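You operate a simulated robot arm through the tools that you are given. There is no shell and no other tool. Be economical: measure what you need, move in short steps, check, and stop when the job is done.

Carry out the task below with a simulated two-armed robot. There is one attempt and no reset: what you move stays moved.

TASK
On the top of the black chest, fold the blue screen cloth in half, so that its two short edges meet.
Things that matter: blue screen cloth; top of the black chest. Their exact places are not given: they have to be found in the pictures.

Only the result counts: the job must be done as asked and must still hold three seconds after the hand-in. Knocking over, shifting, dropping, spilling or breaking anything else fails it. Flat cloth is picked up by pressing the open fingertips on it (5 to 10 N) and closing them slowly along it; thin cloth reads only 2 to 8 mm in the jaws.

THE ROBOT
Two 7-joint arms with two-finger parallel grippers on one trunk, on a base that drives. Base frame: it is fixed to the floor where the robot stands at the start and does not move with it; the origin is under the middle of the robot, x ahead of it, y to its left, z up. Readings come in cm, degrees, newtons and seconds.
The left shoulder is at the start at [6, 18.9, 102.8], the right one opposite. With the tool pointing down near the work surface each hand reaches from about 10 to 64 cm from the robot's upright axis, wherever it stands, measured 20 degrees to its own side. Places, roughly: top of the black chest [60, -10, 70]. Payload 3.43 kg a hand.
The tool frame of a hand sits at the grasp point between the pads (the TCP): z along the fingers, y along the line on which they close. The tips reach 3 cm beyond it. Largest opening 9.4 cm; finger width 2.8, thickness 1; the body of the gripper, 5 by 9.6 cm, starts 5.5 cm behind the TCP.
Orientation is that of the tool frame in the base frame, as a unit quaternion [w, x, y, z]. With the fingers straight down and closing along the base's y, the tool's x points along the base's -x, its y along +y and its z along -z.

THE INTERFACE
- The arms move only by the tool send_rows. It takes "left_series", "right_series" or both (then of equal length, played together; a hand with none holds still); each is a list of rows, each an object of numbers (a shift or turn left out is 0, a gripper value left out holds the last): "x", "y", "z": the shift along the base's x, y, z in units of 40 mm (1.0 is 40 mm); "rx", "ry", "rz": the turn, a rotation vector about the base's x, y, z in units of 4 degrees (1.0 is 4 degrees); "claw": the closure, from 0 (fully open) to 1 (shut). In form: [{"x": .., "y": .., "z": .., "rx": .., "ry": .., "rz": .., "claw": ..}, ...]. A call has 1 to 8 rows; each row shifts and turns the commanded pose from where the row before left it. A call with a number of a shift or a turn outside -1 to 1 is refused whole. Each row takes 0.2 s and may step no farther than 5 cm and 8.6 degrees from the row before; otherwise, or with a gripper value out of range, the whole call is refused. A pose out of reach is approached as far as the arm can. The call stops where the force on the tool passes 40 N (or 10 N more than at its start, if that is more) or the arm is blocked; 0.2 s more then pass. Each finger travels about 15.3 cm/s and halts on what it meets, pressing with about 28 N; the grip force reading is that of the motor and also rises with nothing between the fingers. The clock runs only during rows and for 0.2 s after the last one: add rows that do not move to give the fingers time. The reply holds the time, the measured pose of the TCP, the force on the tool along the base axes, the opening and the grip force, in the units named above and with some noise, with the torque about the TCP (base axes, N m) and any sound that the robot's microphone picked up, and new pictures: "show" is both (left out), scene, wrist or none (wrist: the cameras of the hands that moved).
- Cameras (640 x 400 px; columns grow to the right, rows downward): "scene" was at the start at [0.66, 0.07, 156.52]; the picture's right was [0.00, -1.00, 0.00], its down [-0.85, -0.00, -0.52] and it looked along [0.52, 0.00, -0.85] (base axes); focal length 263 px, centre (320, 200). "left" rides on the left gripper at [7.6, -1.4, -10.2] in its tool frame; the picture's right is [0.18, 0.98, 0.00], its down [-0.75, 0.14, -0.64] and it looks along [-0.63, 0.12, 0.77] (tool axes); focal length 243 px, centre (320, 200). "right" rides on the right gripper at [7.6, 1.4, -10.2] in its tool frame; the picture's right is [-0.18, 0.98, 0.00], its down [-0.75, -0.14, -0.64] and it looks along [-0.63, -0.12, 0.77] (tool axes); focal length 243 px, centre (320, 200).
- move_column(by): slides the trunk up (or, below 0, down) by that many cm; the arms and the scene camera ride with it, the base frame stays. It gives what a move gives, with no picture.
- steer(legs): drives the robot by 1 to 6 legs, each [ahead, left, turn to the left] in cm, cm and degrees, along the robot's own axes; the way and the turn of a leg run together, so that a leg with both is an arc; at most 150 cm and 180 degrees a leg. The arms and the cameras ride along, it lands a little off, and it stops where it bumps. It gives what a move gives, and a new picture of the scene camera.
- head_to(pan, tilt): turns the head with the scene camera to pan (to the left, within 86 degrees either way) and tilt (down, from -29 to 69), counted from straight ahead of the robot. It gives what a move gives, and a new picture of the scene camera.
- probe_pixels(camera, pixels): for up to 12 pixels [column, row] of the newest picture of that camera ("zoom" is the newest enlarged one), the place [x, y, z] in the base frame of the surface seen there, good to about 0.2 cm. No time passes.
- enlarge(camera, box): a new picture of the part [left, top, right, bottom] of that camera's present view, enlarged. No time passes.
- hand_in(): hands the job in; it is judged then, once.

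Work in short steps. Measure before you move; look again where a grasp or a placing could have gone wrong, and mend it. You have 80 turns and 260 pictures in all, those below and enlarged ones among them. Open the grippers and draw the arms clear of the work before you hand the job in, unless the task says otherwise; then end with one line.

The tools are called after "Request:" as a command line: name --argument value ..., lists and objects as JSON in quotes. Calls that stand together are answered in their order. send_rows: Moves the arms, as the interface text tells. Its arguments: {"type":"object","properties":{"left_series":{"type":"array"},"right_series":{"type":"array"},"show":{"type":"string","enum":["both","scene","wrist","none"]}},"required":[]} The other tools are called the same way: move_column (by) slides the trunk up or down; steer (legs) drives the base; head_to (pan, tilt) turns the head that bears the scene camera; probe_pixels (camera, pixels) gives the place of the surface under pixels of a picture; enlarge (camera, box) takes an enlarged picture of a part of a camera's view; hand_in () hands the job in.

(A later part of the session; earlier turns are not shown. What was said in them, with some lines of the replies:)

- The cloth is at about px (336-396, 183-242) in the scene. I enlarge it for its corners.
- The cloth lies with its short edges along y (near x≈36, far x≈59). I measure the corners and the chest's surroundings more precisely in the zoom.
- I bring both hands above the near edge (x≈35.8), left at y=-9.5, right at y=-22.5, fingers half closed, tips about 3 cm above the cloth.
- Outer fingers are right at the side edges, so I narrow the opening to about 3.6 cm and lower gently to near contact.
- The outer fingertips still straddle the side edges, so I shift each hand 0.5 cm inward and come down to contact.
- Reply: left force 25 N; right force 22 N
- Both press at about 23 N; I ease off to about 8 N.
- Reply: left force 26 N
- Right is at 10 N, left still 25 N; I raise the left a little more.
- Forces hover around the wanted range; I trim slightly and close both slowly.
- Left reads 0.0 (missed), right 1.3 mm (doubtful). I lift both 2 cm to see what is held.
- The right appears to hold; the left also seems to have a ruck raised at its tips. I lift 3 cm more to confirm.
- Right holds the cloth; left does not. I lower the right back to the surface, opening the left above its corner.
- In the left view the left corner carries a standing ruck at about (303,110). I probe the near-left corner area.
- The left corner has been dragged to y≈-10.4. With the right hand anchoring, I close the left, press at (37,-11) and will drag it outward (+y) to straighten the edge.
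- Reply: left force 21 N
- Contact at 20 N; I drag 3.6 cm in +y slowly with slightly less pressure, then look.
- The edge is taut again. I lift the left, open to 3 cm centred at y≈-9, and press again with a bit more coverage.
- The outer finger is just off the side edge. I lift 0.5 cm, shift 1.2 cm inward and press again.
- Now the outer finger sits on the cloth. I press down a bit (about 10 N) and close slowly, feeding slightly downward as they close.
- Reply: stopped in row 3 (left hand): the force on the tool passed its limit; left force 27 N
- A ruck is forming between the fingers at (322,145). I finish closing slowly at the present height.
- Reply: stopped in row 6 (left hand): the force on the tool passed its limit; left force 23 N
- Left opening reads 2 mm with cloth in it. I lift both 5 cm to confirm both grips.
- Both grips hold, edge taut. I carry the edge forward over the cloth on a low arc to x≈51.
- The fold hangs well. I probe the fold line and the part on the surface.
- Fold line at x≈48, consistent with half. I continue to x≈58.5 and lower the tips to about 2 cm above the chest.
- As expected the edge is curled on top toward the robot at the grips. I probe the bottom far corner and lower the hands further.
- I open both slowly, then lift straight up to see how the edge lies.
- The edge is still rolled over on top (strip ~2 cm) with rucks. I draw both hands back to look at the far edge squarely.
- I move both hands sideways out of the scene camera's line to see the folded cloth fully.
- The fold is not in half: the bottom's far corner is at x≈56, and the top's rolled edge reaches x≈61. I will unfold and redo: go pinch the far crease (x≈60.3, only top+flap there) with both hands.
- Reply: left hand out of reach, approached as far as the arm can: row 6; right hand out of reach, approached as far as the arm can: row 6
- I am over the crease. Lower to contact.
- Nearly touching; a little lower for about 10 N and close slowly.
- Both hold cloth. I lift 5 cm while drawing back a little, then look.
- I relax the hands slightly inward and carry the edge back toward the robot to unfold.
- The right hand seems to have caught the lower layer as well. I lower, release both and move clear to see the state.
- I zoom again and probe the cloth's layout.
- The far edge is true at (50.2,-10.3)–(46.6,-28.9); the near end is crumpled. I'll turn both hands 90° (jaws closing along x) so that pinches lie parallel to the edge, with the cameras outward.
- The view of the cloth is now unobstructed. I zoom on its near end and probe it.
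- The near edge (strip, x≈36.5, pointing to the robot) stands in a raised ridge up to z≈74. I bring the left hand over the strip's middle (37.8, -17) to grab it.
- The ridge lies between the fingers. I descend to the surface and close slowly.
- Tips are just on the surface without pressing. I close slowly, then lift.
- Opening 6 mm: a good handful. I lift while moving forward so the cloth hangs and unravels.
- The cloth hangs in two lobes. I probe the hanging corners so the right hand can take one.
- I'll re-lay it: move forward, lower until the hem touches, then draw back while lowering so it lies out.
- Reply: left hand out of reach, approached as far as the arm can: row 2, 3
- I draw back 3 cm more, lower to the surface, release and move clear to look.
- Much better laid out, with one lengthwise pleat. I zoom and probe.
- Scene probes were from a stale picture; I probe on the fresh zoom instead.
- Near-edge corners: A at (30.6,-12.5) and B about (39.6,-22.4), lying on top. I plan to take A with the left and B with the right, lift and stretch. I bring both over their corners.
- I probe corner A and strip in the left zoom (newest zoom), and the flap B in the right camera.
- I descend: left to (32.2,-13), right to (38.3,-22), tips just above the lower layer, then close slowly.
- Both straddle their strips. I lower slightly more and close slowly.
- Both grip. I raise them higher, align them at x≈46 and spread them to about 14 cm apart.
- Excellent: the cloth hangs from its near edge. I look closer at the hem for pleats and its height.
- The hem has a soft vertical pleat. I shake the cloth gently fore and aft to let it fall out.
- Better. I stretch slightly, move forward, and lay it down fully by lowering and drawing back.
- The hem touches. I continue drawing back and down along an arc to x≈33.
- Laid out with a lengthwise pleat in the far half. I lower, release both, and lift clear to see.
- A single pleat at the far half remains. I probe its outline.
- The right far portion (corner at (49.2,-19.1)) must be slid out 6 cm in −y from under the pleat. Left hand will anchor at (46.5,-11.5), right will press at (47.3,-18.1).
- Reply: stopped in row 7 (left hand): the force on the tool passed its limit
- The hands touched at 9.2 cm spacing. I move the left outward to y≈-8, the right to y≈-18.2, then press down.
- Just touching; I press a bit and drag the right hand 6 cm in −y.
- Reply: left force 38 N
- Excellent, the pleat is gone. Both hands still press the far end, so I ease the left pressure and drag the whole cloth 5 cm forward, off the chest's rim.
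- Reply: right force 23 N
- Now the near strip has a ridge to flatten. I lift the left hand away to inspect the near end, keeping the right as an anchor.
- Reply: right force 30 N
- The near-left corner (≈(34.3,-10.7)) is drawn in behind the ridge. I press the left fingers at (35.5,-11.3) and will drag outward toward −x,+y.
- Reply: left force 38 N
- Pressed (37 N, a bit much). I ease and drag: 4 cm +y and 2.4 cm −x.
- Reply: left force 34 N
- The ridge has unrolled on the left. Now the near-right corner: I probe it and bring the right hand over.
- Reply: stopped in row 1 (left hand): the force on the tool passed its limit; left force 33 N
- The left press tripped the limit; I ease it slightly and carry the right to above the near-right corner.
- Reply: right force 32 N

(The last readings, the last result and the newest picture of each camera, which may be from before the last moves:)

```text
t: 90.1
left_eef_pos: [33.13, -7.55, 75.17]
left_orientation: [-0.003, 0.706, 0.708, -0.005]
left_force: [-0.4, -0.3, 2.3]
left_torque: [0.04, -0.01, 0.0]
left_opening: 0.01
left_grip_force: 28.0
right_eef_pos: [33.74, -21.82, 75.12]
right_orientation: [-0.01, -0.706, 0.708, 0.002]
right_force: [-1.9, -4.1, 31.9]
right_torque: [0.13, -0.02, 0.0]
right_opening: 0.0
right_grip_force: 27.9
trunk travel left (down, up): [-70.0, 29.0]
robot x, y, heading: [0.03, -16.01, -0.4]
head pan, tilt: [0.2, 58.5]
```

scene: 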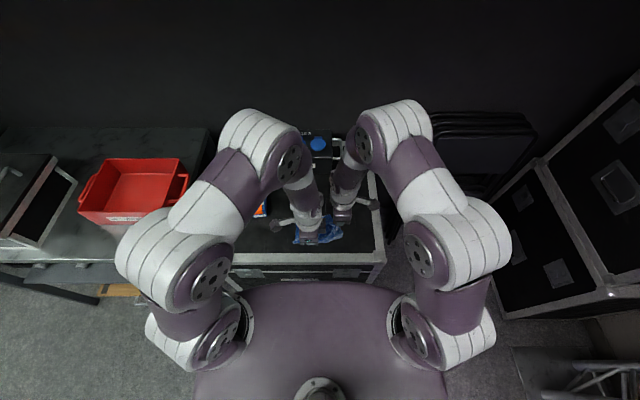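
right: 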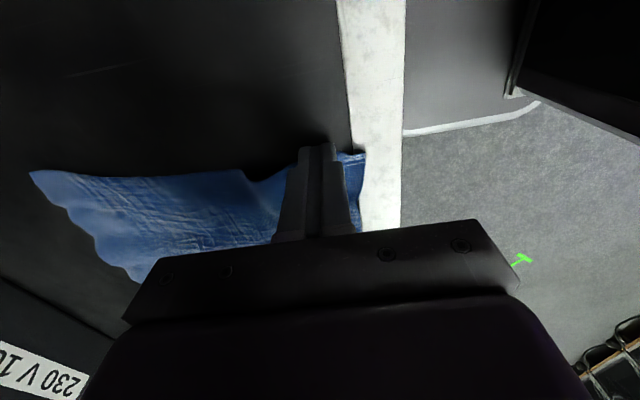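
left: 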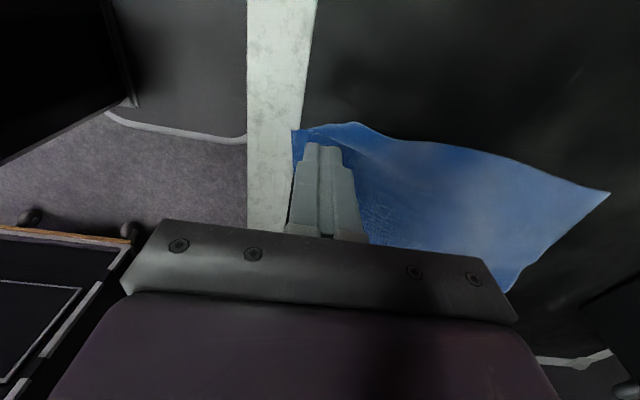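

Pressed at the near-right corner; I drag it 2.5 cm in −y and 0.8 cm in −x.

Request:
send_rows --left_series '[{"z": -0.03}, {}, {}, {}, {}]' --right_series '[{"z": 0.03}, {"y": -0.2, "x": -0.07}, {"y": -0.2, "x": -0.07}, {"y": -0.2, "x": -0.07}, {}]' --show "none"

Request:
send_rows --left_series '[{"z": 0.6}, {"z": 0.9}, {"z": 0.9, "y": 0.4}, {"y": 0.9}, {"y": 0.9}, {"y": 0.9}]' --right_series '[{"z": 0.6}, {"z": 0.9}, {"z": 0.9, "y": -0.4}, {"y": -0.9}, {"y": -0.9}, {"y": -0.9}]' --show "none"

Request:
enlarge --camera "scene" --box '[276, 180, 372, 255]'

```text
t: 90.9
left_eef_pos: [33.36, -7.65, 75.14]
left_orientation: [-0.003, 0.706, 0.709, -0.004]
left_force: [-3.9, 0.6, 22.5]
left_torque: [0.24, 0.2, 0.05]
left_opening: 0.0
left_grip_force: 27.9
right_eef_pos: [33.19, -22.83, 75.09]
right_orientation: [-0.011, -0.707, 0.707, 0.003]
right_force: [-1.4, -0.4, 7.3]
right_torque: [0.05, 0.0, 0.01]
right_opening: 0.01
right_grip_force: 28.1
trunk travel left (down, up): [-70.0, 29.0]
robot x, y, heading: [-0.27, -16.19, -0.2]
head pan, tilt: [0.2, 58.5]
stopped in row 3 (left hand): the force on the tool passed its limit (the readings are from after the stop); the commanded pose is now the measured one
```

```text
t: 92.3
left_eef_pos: [33.16, 5.16, 84.33]
left_orientation: [-0.003, 0.706, 0.708, -0.005]
left_force: [-0.5, -0.6, -0.3]
left_torque: [0.02, 0.0, 0.0]
left_opening: 0.0
left_grip_force: 27.9
right_eef_pos: [33.45, -35.43, 84.69]
right_orientation: [-0.012, -0.707, 0.707, 0.005]
right_force: [0.5, 0.6, 0.7]
right_torque: [-0.01, 0.0, 0.0]
right_opening: 0.01
right_grip_force: 28.5
trunk travel left (down, up): [-70.0, 29.0]
robot x, y, heading: [-0.06, -16.11, -0.1]
head pan, tilt: [0.2, 58.5]
```

```text
5.33 times, centred on (324, 218) of scene
```

zoom: 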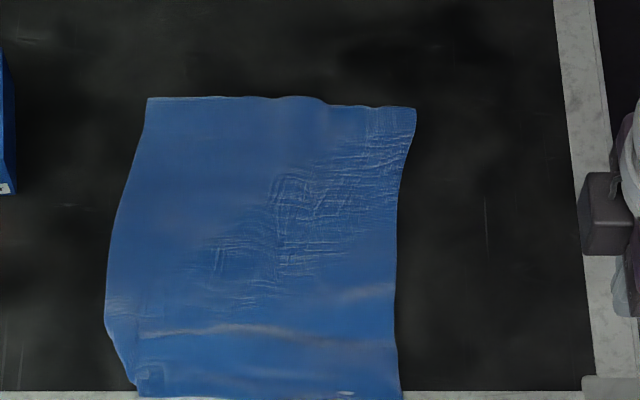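

The cloth is nearly flat again. I probe its outline, zooming on the near end too.

Request:
probe_pixels --camera "zoom" --pixels '[[150, 100], [280, 99], [413, 110], [398, 250], [107, 300], [135, 375], [398, 395], [270, 392], [240, 330], [330, 335]]'

Request:
enlarge --camera "scene" --box '[284, 225, 348, 265]'

Request:
probe_pixels --camera "zoom" --pixels '[[80, 60], [140, 160], [155, 225], [250, 235], [400, 230], [500, 235], [580, 240], [590, 150], [250, 90], [400, 110], [165, 190]]'

```text
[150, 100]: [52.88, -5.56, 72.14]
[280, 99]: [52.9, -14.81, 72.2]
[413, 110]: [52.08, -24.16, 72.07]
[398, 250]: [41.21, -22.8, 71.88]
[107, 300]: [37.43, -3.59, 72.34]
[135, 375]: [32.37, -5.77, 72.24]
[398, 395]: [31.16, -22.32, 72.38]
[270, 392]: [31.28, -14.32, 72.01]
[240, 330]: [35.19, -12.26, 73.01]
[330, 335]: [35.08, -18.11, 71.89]
```

```text
10.00 times, centred on (316, 245) of scene
```

zoom: 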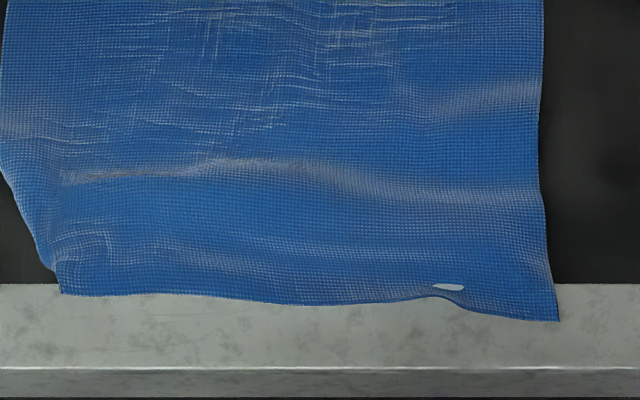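

```text
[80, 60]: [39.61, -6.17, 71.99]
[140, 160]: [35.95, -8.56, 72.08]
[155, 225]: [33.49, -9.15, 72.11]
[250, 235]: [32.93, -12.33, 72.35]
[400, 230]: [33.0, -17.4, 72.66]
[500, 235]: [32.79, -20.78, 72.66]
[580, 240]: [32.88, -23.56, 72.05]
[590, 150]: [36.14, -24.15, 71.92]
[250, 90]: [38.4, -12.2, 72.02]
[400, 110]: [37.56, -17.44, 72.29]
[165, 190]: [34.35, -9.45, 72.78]
```

Cloth is flat: near edge x≈31.1 (y −6…−22.5), far edge x≈52.7. I bring both hands (jaws along x, 2.8 cm open) over the near edge at y=-8.2 and -20.8.

Request:
send_rows --left_series '[{"y": -0.67, "claw": 0.7}, {"y": -0.67, "x": -0.17}, {"y": -0.67, "x": -0.17}, {"y": -0.67}, {"y": -0.66}, {"z": -0.8}, {"z": -0.8}, {"z": -0.3}]' --right_series '[{"y": 0.73, "claw": 0.7}, {"y": 0.73, "x": -0.2}, {"y": 0.73, "x": -0.21}, {"y": 0.73}, {"y": 0.73}, {"z": -0.8}, {"z": -0.8}, {"z": -0.35}]' --show "wrist"

```text
t: 94.1
left_eef_pos: [31.89, -8.43, 76.89]
left_orientation: [-0.003, 0.705, 0.709, -0.006]
left_force: [0.0, 0.9, -0.1]
left_torque: [-0.02, -0.01, 0.0]
left_opening: 2.81
left_grip_force: 0.0
right_eef_pos: [31.78, -20.71, 76.97]
right_orientation: [-0.011, -0.706, 0.708, 0.004]
right_force: [0.8, 0.4, -0.5]
right_torque: [0.0, 0.0, -0.03]
right_opening: 2.82
right_grip_force: 0.1
trunk travel left (down, up): [-70.0, 29.0]
robot x, y, heading: [0.31, -15.95, 0.0]
head pan, tilt: [0.2, 58.5]
```

right: 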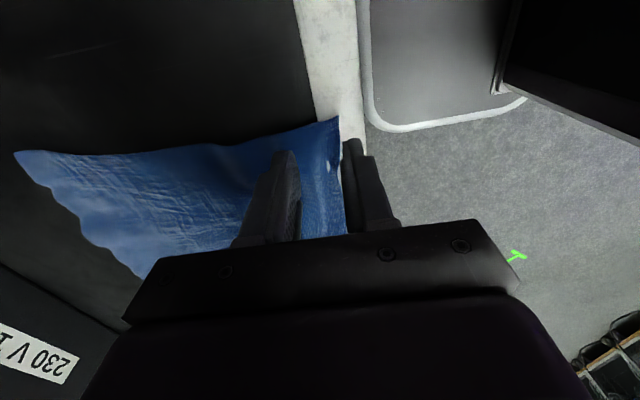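
left: 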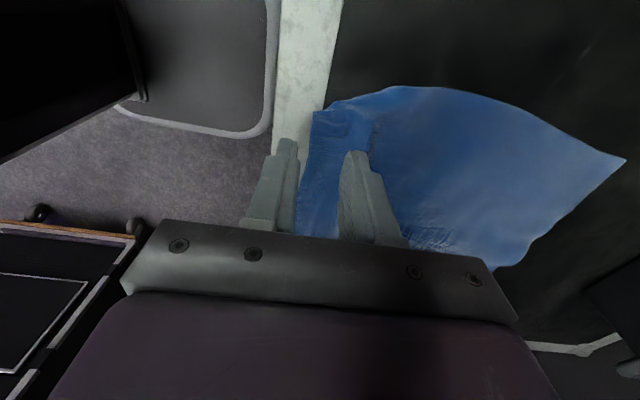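

Both straddle the edge neatly. I lower to light contact.

Request:
send_rows --left_series '[{"z": -0.25}, {"z": -0.15}, {"z": -0.06}, {}]' --right_series '[{"z": -0.25}, {"z": -0.15}, {"z": -0.07}, {}]' --show "none"

```text
t: 95.1
left_eef_pos: [31.96, -8.45, 75.25]
left_orientation: [-0.003, 0.705, 0.709, -0.005]
left_force: [-0.2, 0.6, -0.6]
left_torque: [0.01, 0.01, 0.01]
left_opening: 2.82
left_grip_force: 0.0
right_eef_pos: [31.73, -20.81, 75.14]
right_orientation: [-0.011, -0.706, 0.708, 0.004]
right_force: [0.5, -2.6, 14.6]
right_torque: [0.02, -0.31, -0.01]
right_opening: 2.81
right_grip_force: 0.0
trunk travel left (down, up): [-70.0, 29.0]
robot x, y, heading: [0.2, -16.15, -0.3]
head pan, tilt: [0.2, 58.5]
```

Right presses at 14 N; left needs slightly more. Then both close slowly.

Request:
send_rows --left_series '[{"z": -0.06}, {"claw": 0.74}, {"claw": 0.79}, {"claw": 0.84}, {"claw": 0.89}, {"claw": 0.94}, {"claw": 1.0}, {}]' --right_series '[{}, {"claw": 0.74}, {"claw": 0.79}, {"claw": 0.84}, {"claw": 0.89}, {"claw": 0.94}, {"claw": 1.0}, {}]' --show "wrist"

```text
t: 96.0
left_eef_pos: [32.05, -8.66, 75.13]
left_orientation: [-0.001, 0.706, 0.708, -0.004]
left_force: [-1.9, -1.3, 17.3]
left_torque: [0.08, -0.16, 0.01]
left_opening: 1.29
left_grip_force: 0.1
right_eef_pos: [31.52, -20.83, 75.1]
right_orientation: [-0.011, -0.706, 0.708, 0.004]
right_force: [0.6, -1.1, 9.3]
right_torque: [0.0, -0.15, -0.06]
right_opening: 1.46
right_grip_force: 0.1
trunk travel left (down, up): [-70.0, 29.0]
robot x, y, heading: [-0.08, -15.88, -0.2]
head pan, tilt: [0.2, 58.5]
stopped in row 4 (left hand): the force on the tool passed its limit (the readings are from after the stop); the commanded pose is now the measured one
```

right: 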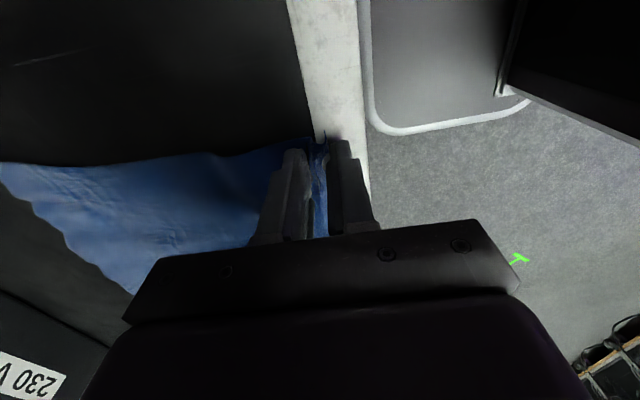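
left: 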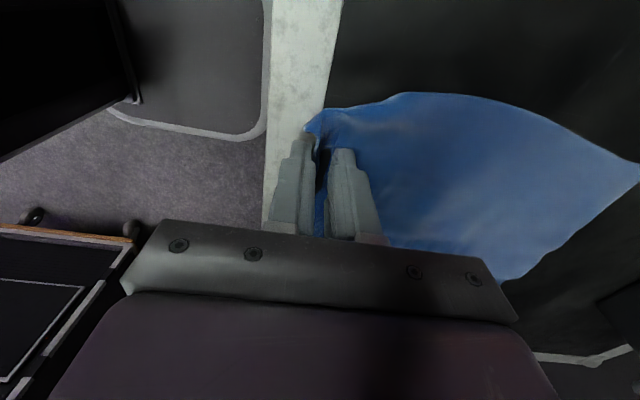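

Cloth is rucking between the fingers on both sides. I finish closing.

Request:
send_rows --left_series '[{"claw": 0.9}, {"claw": 0.94}, {"claw": 0.97}, {"claw": 1.0}, {}, {}]' --right_series '[{"claw": 0.88}, {"claw": 0.92}, {"claw": 0.96}, {"claw": 1.0}, {}, {}]' --show "none"

Request:
send_rows --left_series '[{"claw": 1.0}, {"z": 0.3}, {"z": 0.5}, {"z": 0.5, "x": 0.2}, {}]' --right_series '[{"claw": 1.0}, {"z": 0.3}, {"z": 0.5}, {"z": 0.5, "x": 0.2}, {}]' --show "wrist"

Request:
enlarge --camera "scene" --box '[264, 175, 376, 260]'

```text
t: 97.4
left_eef_pos: [31.99, -8.55, 75.15]
left_orientation: [-0.001, 0.706, 0.709, -0.003]
left_force: [3.6, -2.8, 27.1]
left_torque: [0.07, -0.37, -0.01]
left_opening: 0.2
left_grip_force: 28.3
right_eef_pos: [31.73, -20.89, 75.06]
right_orientation: [-0.012, -0.707, 0.707, 0.003]
right_force: [-0.8, 0.5, 9.0]
right_torque: [0.07, -0.06, 0.0]
right_opening: 0.22
right_grip_force: 27.8
trunk travel left (down, up): [-70.0, 29.0]
robot x, y, heading: [0.35, -16.17, -0.3]
head pan, tilt: [0.2, 58.5]
```

```text
t: 98.6
left_eef_pos: [33.0, -8.68, 80.12]
left_orientation: [-0.002, 0.706, 0.708, -0.005]
left_force: [-0.2, -0.1, 0.0]
left_torque: [0.04, 0.03, 0.0]
left_opening: 0.2
left_grip_force: 28.2
right_eef_pos: [32.5, -20.8, 80.48]
right_orientation: [-0.012, -0.707, 0.707, 0.004]
right_force: [-0.2, 0.3, -0.6]
right_torque: [-0.01, -0.04, 0.01]
right_opening: 0.2
right_grip_force: 27.9
trunk travel left (down, up): [-70.0, 29.0]
robot x, y, heading: [-0.14, -15.83, -0.4]
head pan, tilt: [0.2, 58.5]
```

right: 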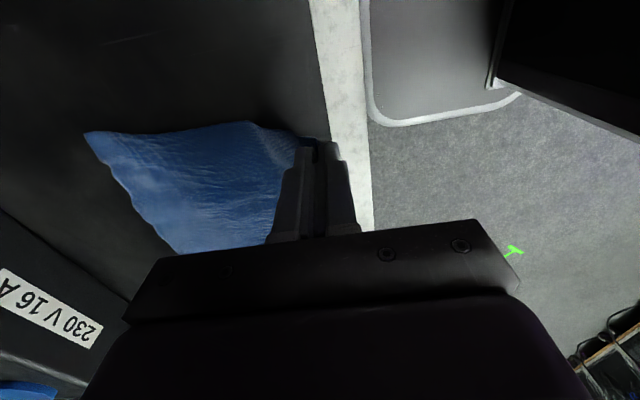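
left: 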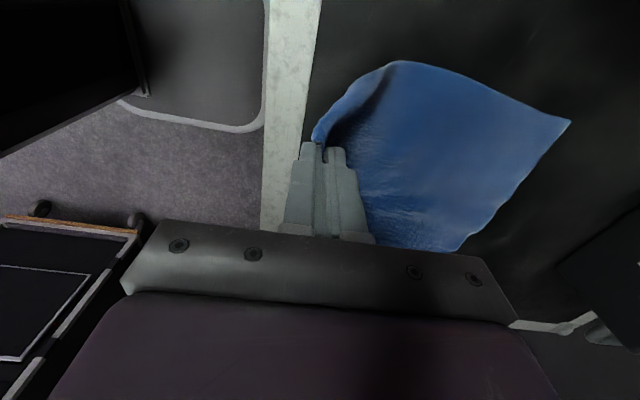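

```text
4.71 times, centred on (320, 218) of scene
```

zoom: 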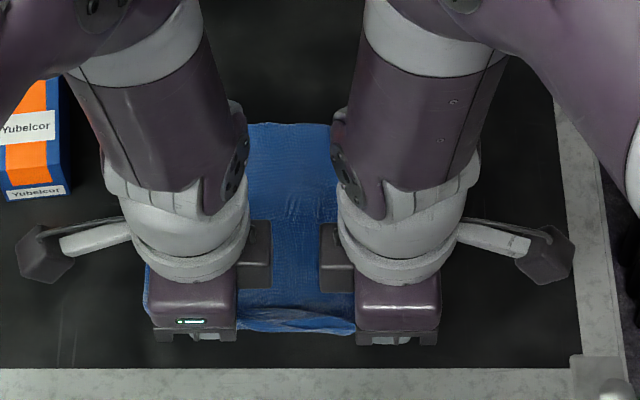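

Both hold well. I carry the edge forward on a low arc, spreading the hands slightly.

Request:
send_rows --left_series '[{"x": 0.5, "z": 0.3, "y": 0.06}, {"x": 0.5, "z": 0.3, "y": 0.06}, {"x": 0.5, "z": 0.1, "y": 0.05}, {"x": 0.5}, {"x": 0.5}, {"x": 0.5, "z": -0.1}, {"x": 0.5, "z": -0.2}, {}]' --right_series '[{"x": 0.5, "z": 0.3, "y": -0.06}, {"x": 0.5, "z": 0.3, "y": -0.06}, {"x": 0.5, "z": 0.1, "y": -0.05}, {"x": 0.5}, {"x": 0.5}, {"x": 0.5, "z": -0.1}, {"x": 0.55, "z": -0.3}, {}]' --show "wrist"

Request:
enlarge --camera "scene" --box '[272, 155, 368, 235]'

```text
t: 100.4
left_eef_pos: [46.71, -7.83, 81.79]
left_orientation: [-0.003, 0.706, 0.708, -0.005]
left_force: [0.2, -5.4, -1.2]
left_torque: [-0.15, -0.03, 0.0]
left_opening: 0.21
left_grip_force: 28.3
right_eef_pos: [46.69, -21.49, 81.58]
right_orientation: [-0.012, -0.706, 0.708, 0.003]
right_force: [0.4, 6.8, 0.2]
right_torque: [0.18, -0.03, -0.04]
right_opening: 0.2
right_grip_force: 28.0
trunk travel left (down, up): [-70.0, 29.0]
robot x, y, heading: [0.16, -16.06, -0.1]
head pan, tilt: [0.2, 58.5]
```

right: 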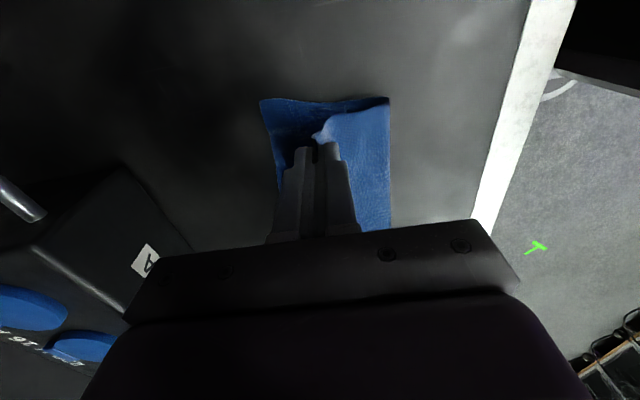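
left: 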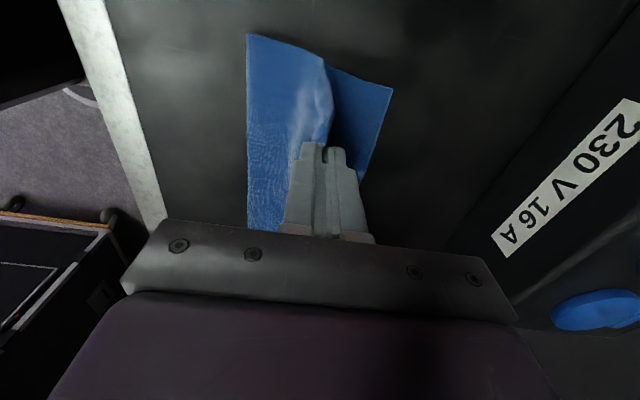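

```text
5.00 times, centred on (320, 195) of scene
```

zoom: 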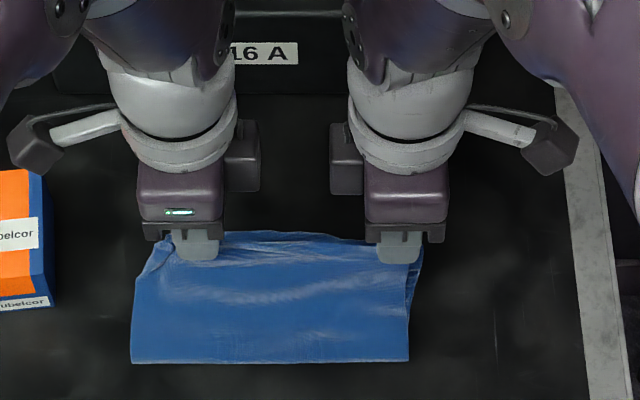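

Very good, a straight fold. I probe the far corners of the bottom layer and the fold line.

Request:
probe_pixels --camera "left" --pixels '[[390, 89], [362, 175], [249, 38], [250, 200]]'

Request:
probe_pixels --camera "right" --pixels '[[264, 101], [278, 165], [387, 99], [388, 200]]'

```text
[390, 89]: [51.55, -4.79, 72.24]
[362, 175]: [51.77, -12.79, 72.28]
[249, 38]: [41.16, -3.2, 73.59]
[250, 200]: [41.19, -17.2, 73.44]
```

```text
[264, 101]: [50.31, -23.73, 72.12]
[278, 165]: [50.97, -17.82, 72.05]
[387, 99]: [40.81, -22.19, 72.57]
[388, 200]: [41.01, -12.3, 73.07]
```

Bottom far edge: left (51.6,-4.8), right (50.3,-23.7). I bring the grips to x≈51.2 (left) and 50.4 (right), and lower to just above it.

Request:
send_rows --left_series '[{"x": 0.4, "z": -0.25}, {"x": 0.3, "z": -0.35}, {"x": 0.25, "z": -0.4}, {"x": 0.15, "z": -0.35}, {"z": -0.2}, {}]' --right_series '[{"x": 0.35, "z": -0.25}, {"x": 0.25, "z": -0.35}, {"x": 0.2, "z": -0.4}, {"x": 0.1, "z": -0.33}, {"z": -0.17}, {}]' --show "wrist"

Request:
enlarge --camera "left" --box '[200, 20, 440, 220]'

Request:
enlarge --camera "right" --box '[200, 60, 440, 260]'

```text
t: 101.8
left_eef_pos: [51.34, -7.98, 75.53]
left_orientation: [-0.002, 0.705, 0.709, -0.005]
left_force: [-0.1, -9.9, 0.5]
left_torque: [-0.28, 0.0, 0.02]
left_opening: 0.2
left_grip_force: 27.8
right_eef_pos: [50.37, -21.62, 75.47]
right_orientation: [-0.012, -0.707, 0.707, 0.003]
right_force: [1.2, 10.3, 2.8]
right_torque: [0.33, -0.03, 0.02]
right_opening: 0.2
right_grip_force: 28.0
trunk travel left (down, up): [-70.0, 29.0]
robot x, y, heading: [-0.47, -16.11, -0.1]
head pan, tilt: [0.2, 58.5]
```

right: 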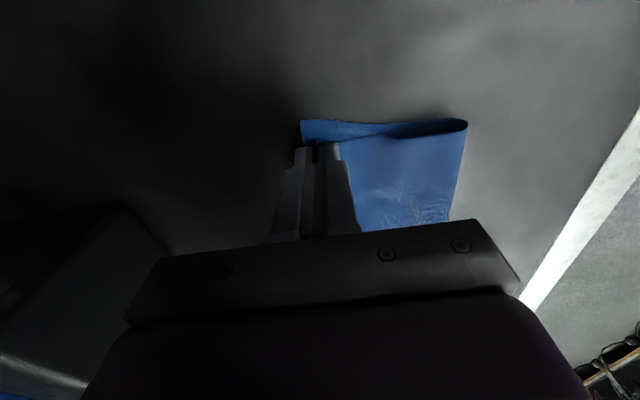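
left: 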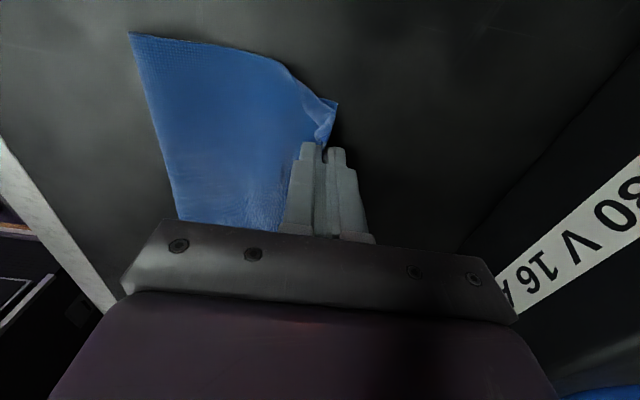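

```text
2.00 times, centred on (320, 120) of left
```

zoom: 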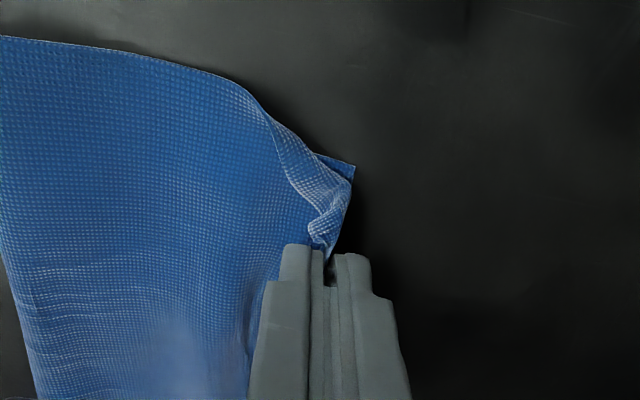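

```text
2.00 times, centred on (320, 160) of right
5 turns are left
```

zoom: 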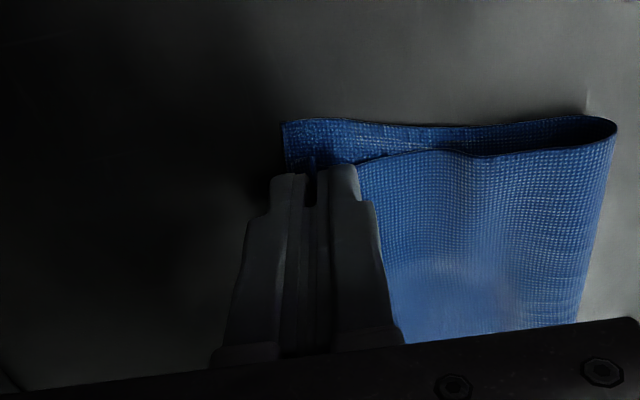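

Only 5 turns are left and the edges match well. I release both slowly and lift straight up.

Request:
send_rows --left_series '[{"y": 0.0, "claw": 0.9}, {"claw": 0.8}, {"claw": 0.72}, {}, {"z": 0.4}, {"z": 0.8}, {"z": 0.9}, {"z": 0.9}]' --right_series '[{"claw": 0.9}, {"claw": 0.8}, {"claw": 0.72}, {}, {"z": 0.4}, {"z": 0.8}, {"z": 0.9}, {"z": 0.9}]' --show "both"

```text
t: 103.6
left_eef_pos: [51.19, -8.15, 87.65]
left_orientation: [-0.002, 0.705, 0.709, -0.005]
left_force: [-0.2, -0.3, 0.3]
left_torque: [0.03, 0.0, 0.03]
left_opening: 2.61
left_grip_force: 0.0
right_eef_pos: [50.08, -21.53, 87.72]
right_orientation: [-0.013, -0.707, 0.707, 0.004]
right_force: [-0.3, 0.9, -0.4]
right_torque: [0.0, -0.01, -0.02]
right_opening: 2.62
right_grip_force: 0.0
trunk travel left (down, up): [-70.0, 29.0]
robot x, y, heading: [0.11, -15.99, 0.0]
head pan, tilt: [0.2, 58.5]
4 turns are left
```

scene: 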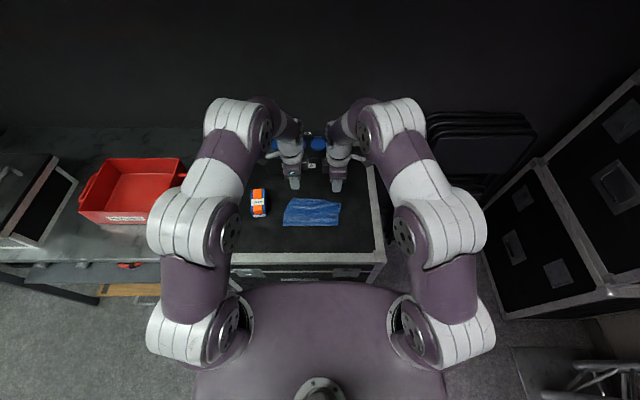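
right: 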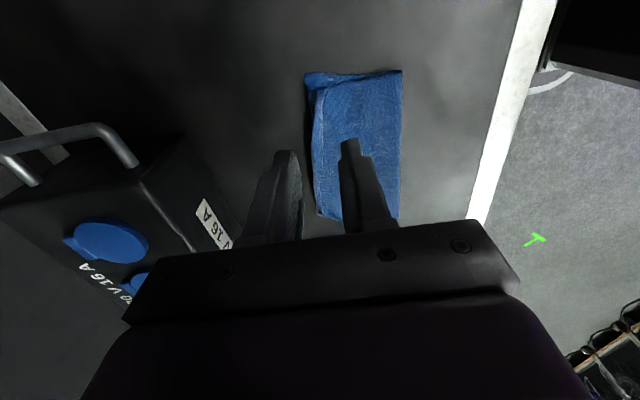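
left: 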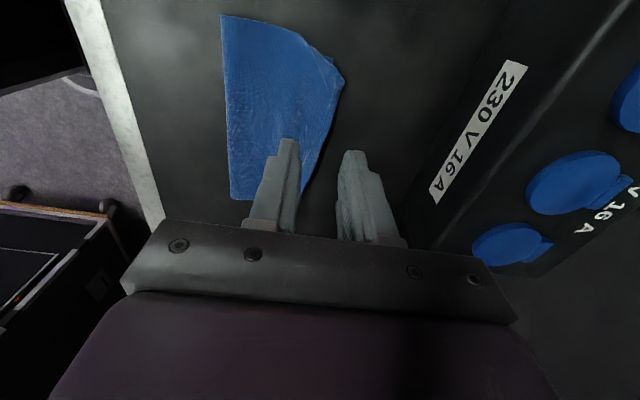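

It lies well folded. One zoom to check the edges.

Request:
enlarge --camera "scene" --box '[276, 190, 348, 235]'

```text
8.89 times, centred on (312, 212) of scene
3 turns are left
```

zoom: 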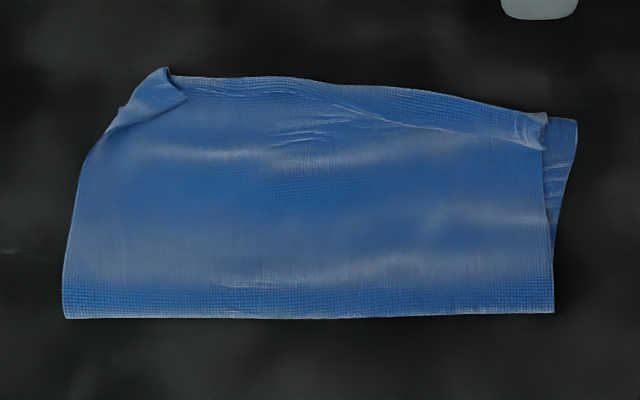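

The short edges meet along the far side, with only a small curl at the left corner. The grippers are open and clear above the cloth, so I hand in.

Request:
hand_in

```text
The job is handed in.
```

I folded the blue screen cloth in half on top of the black chest, so that its two short edges meet along the far side. In the last picture the match was not perfect: a small curl of about 2 cm remained at the far left corner. At the far right, the bottom layer showed slightly past the top one. I handed it in that way because I had almost no turns left, and I saw no sign that anything else was moved.
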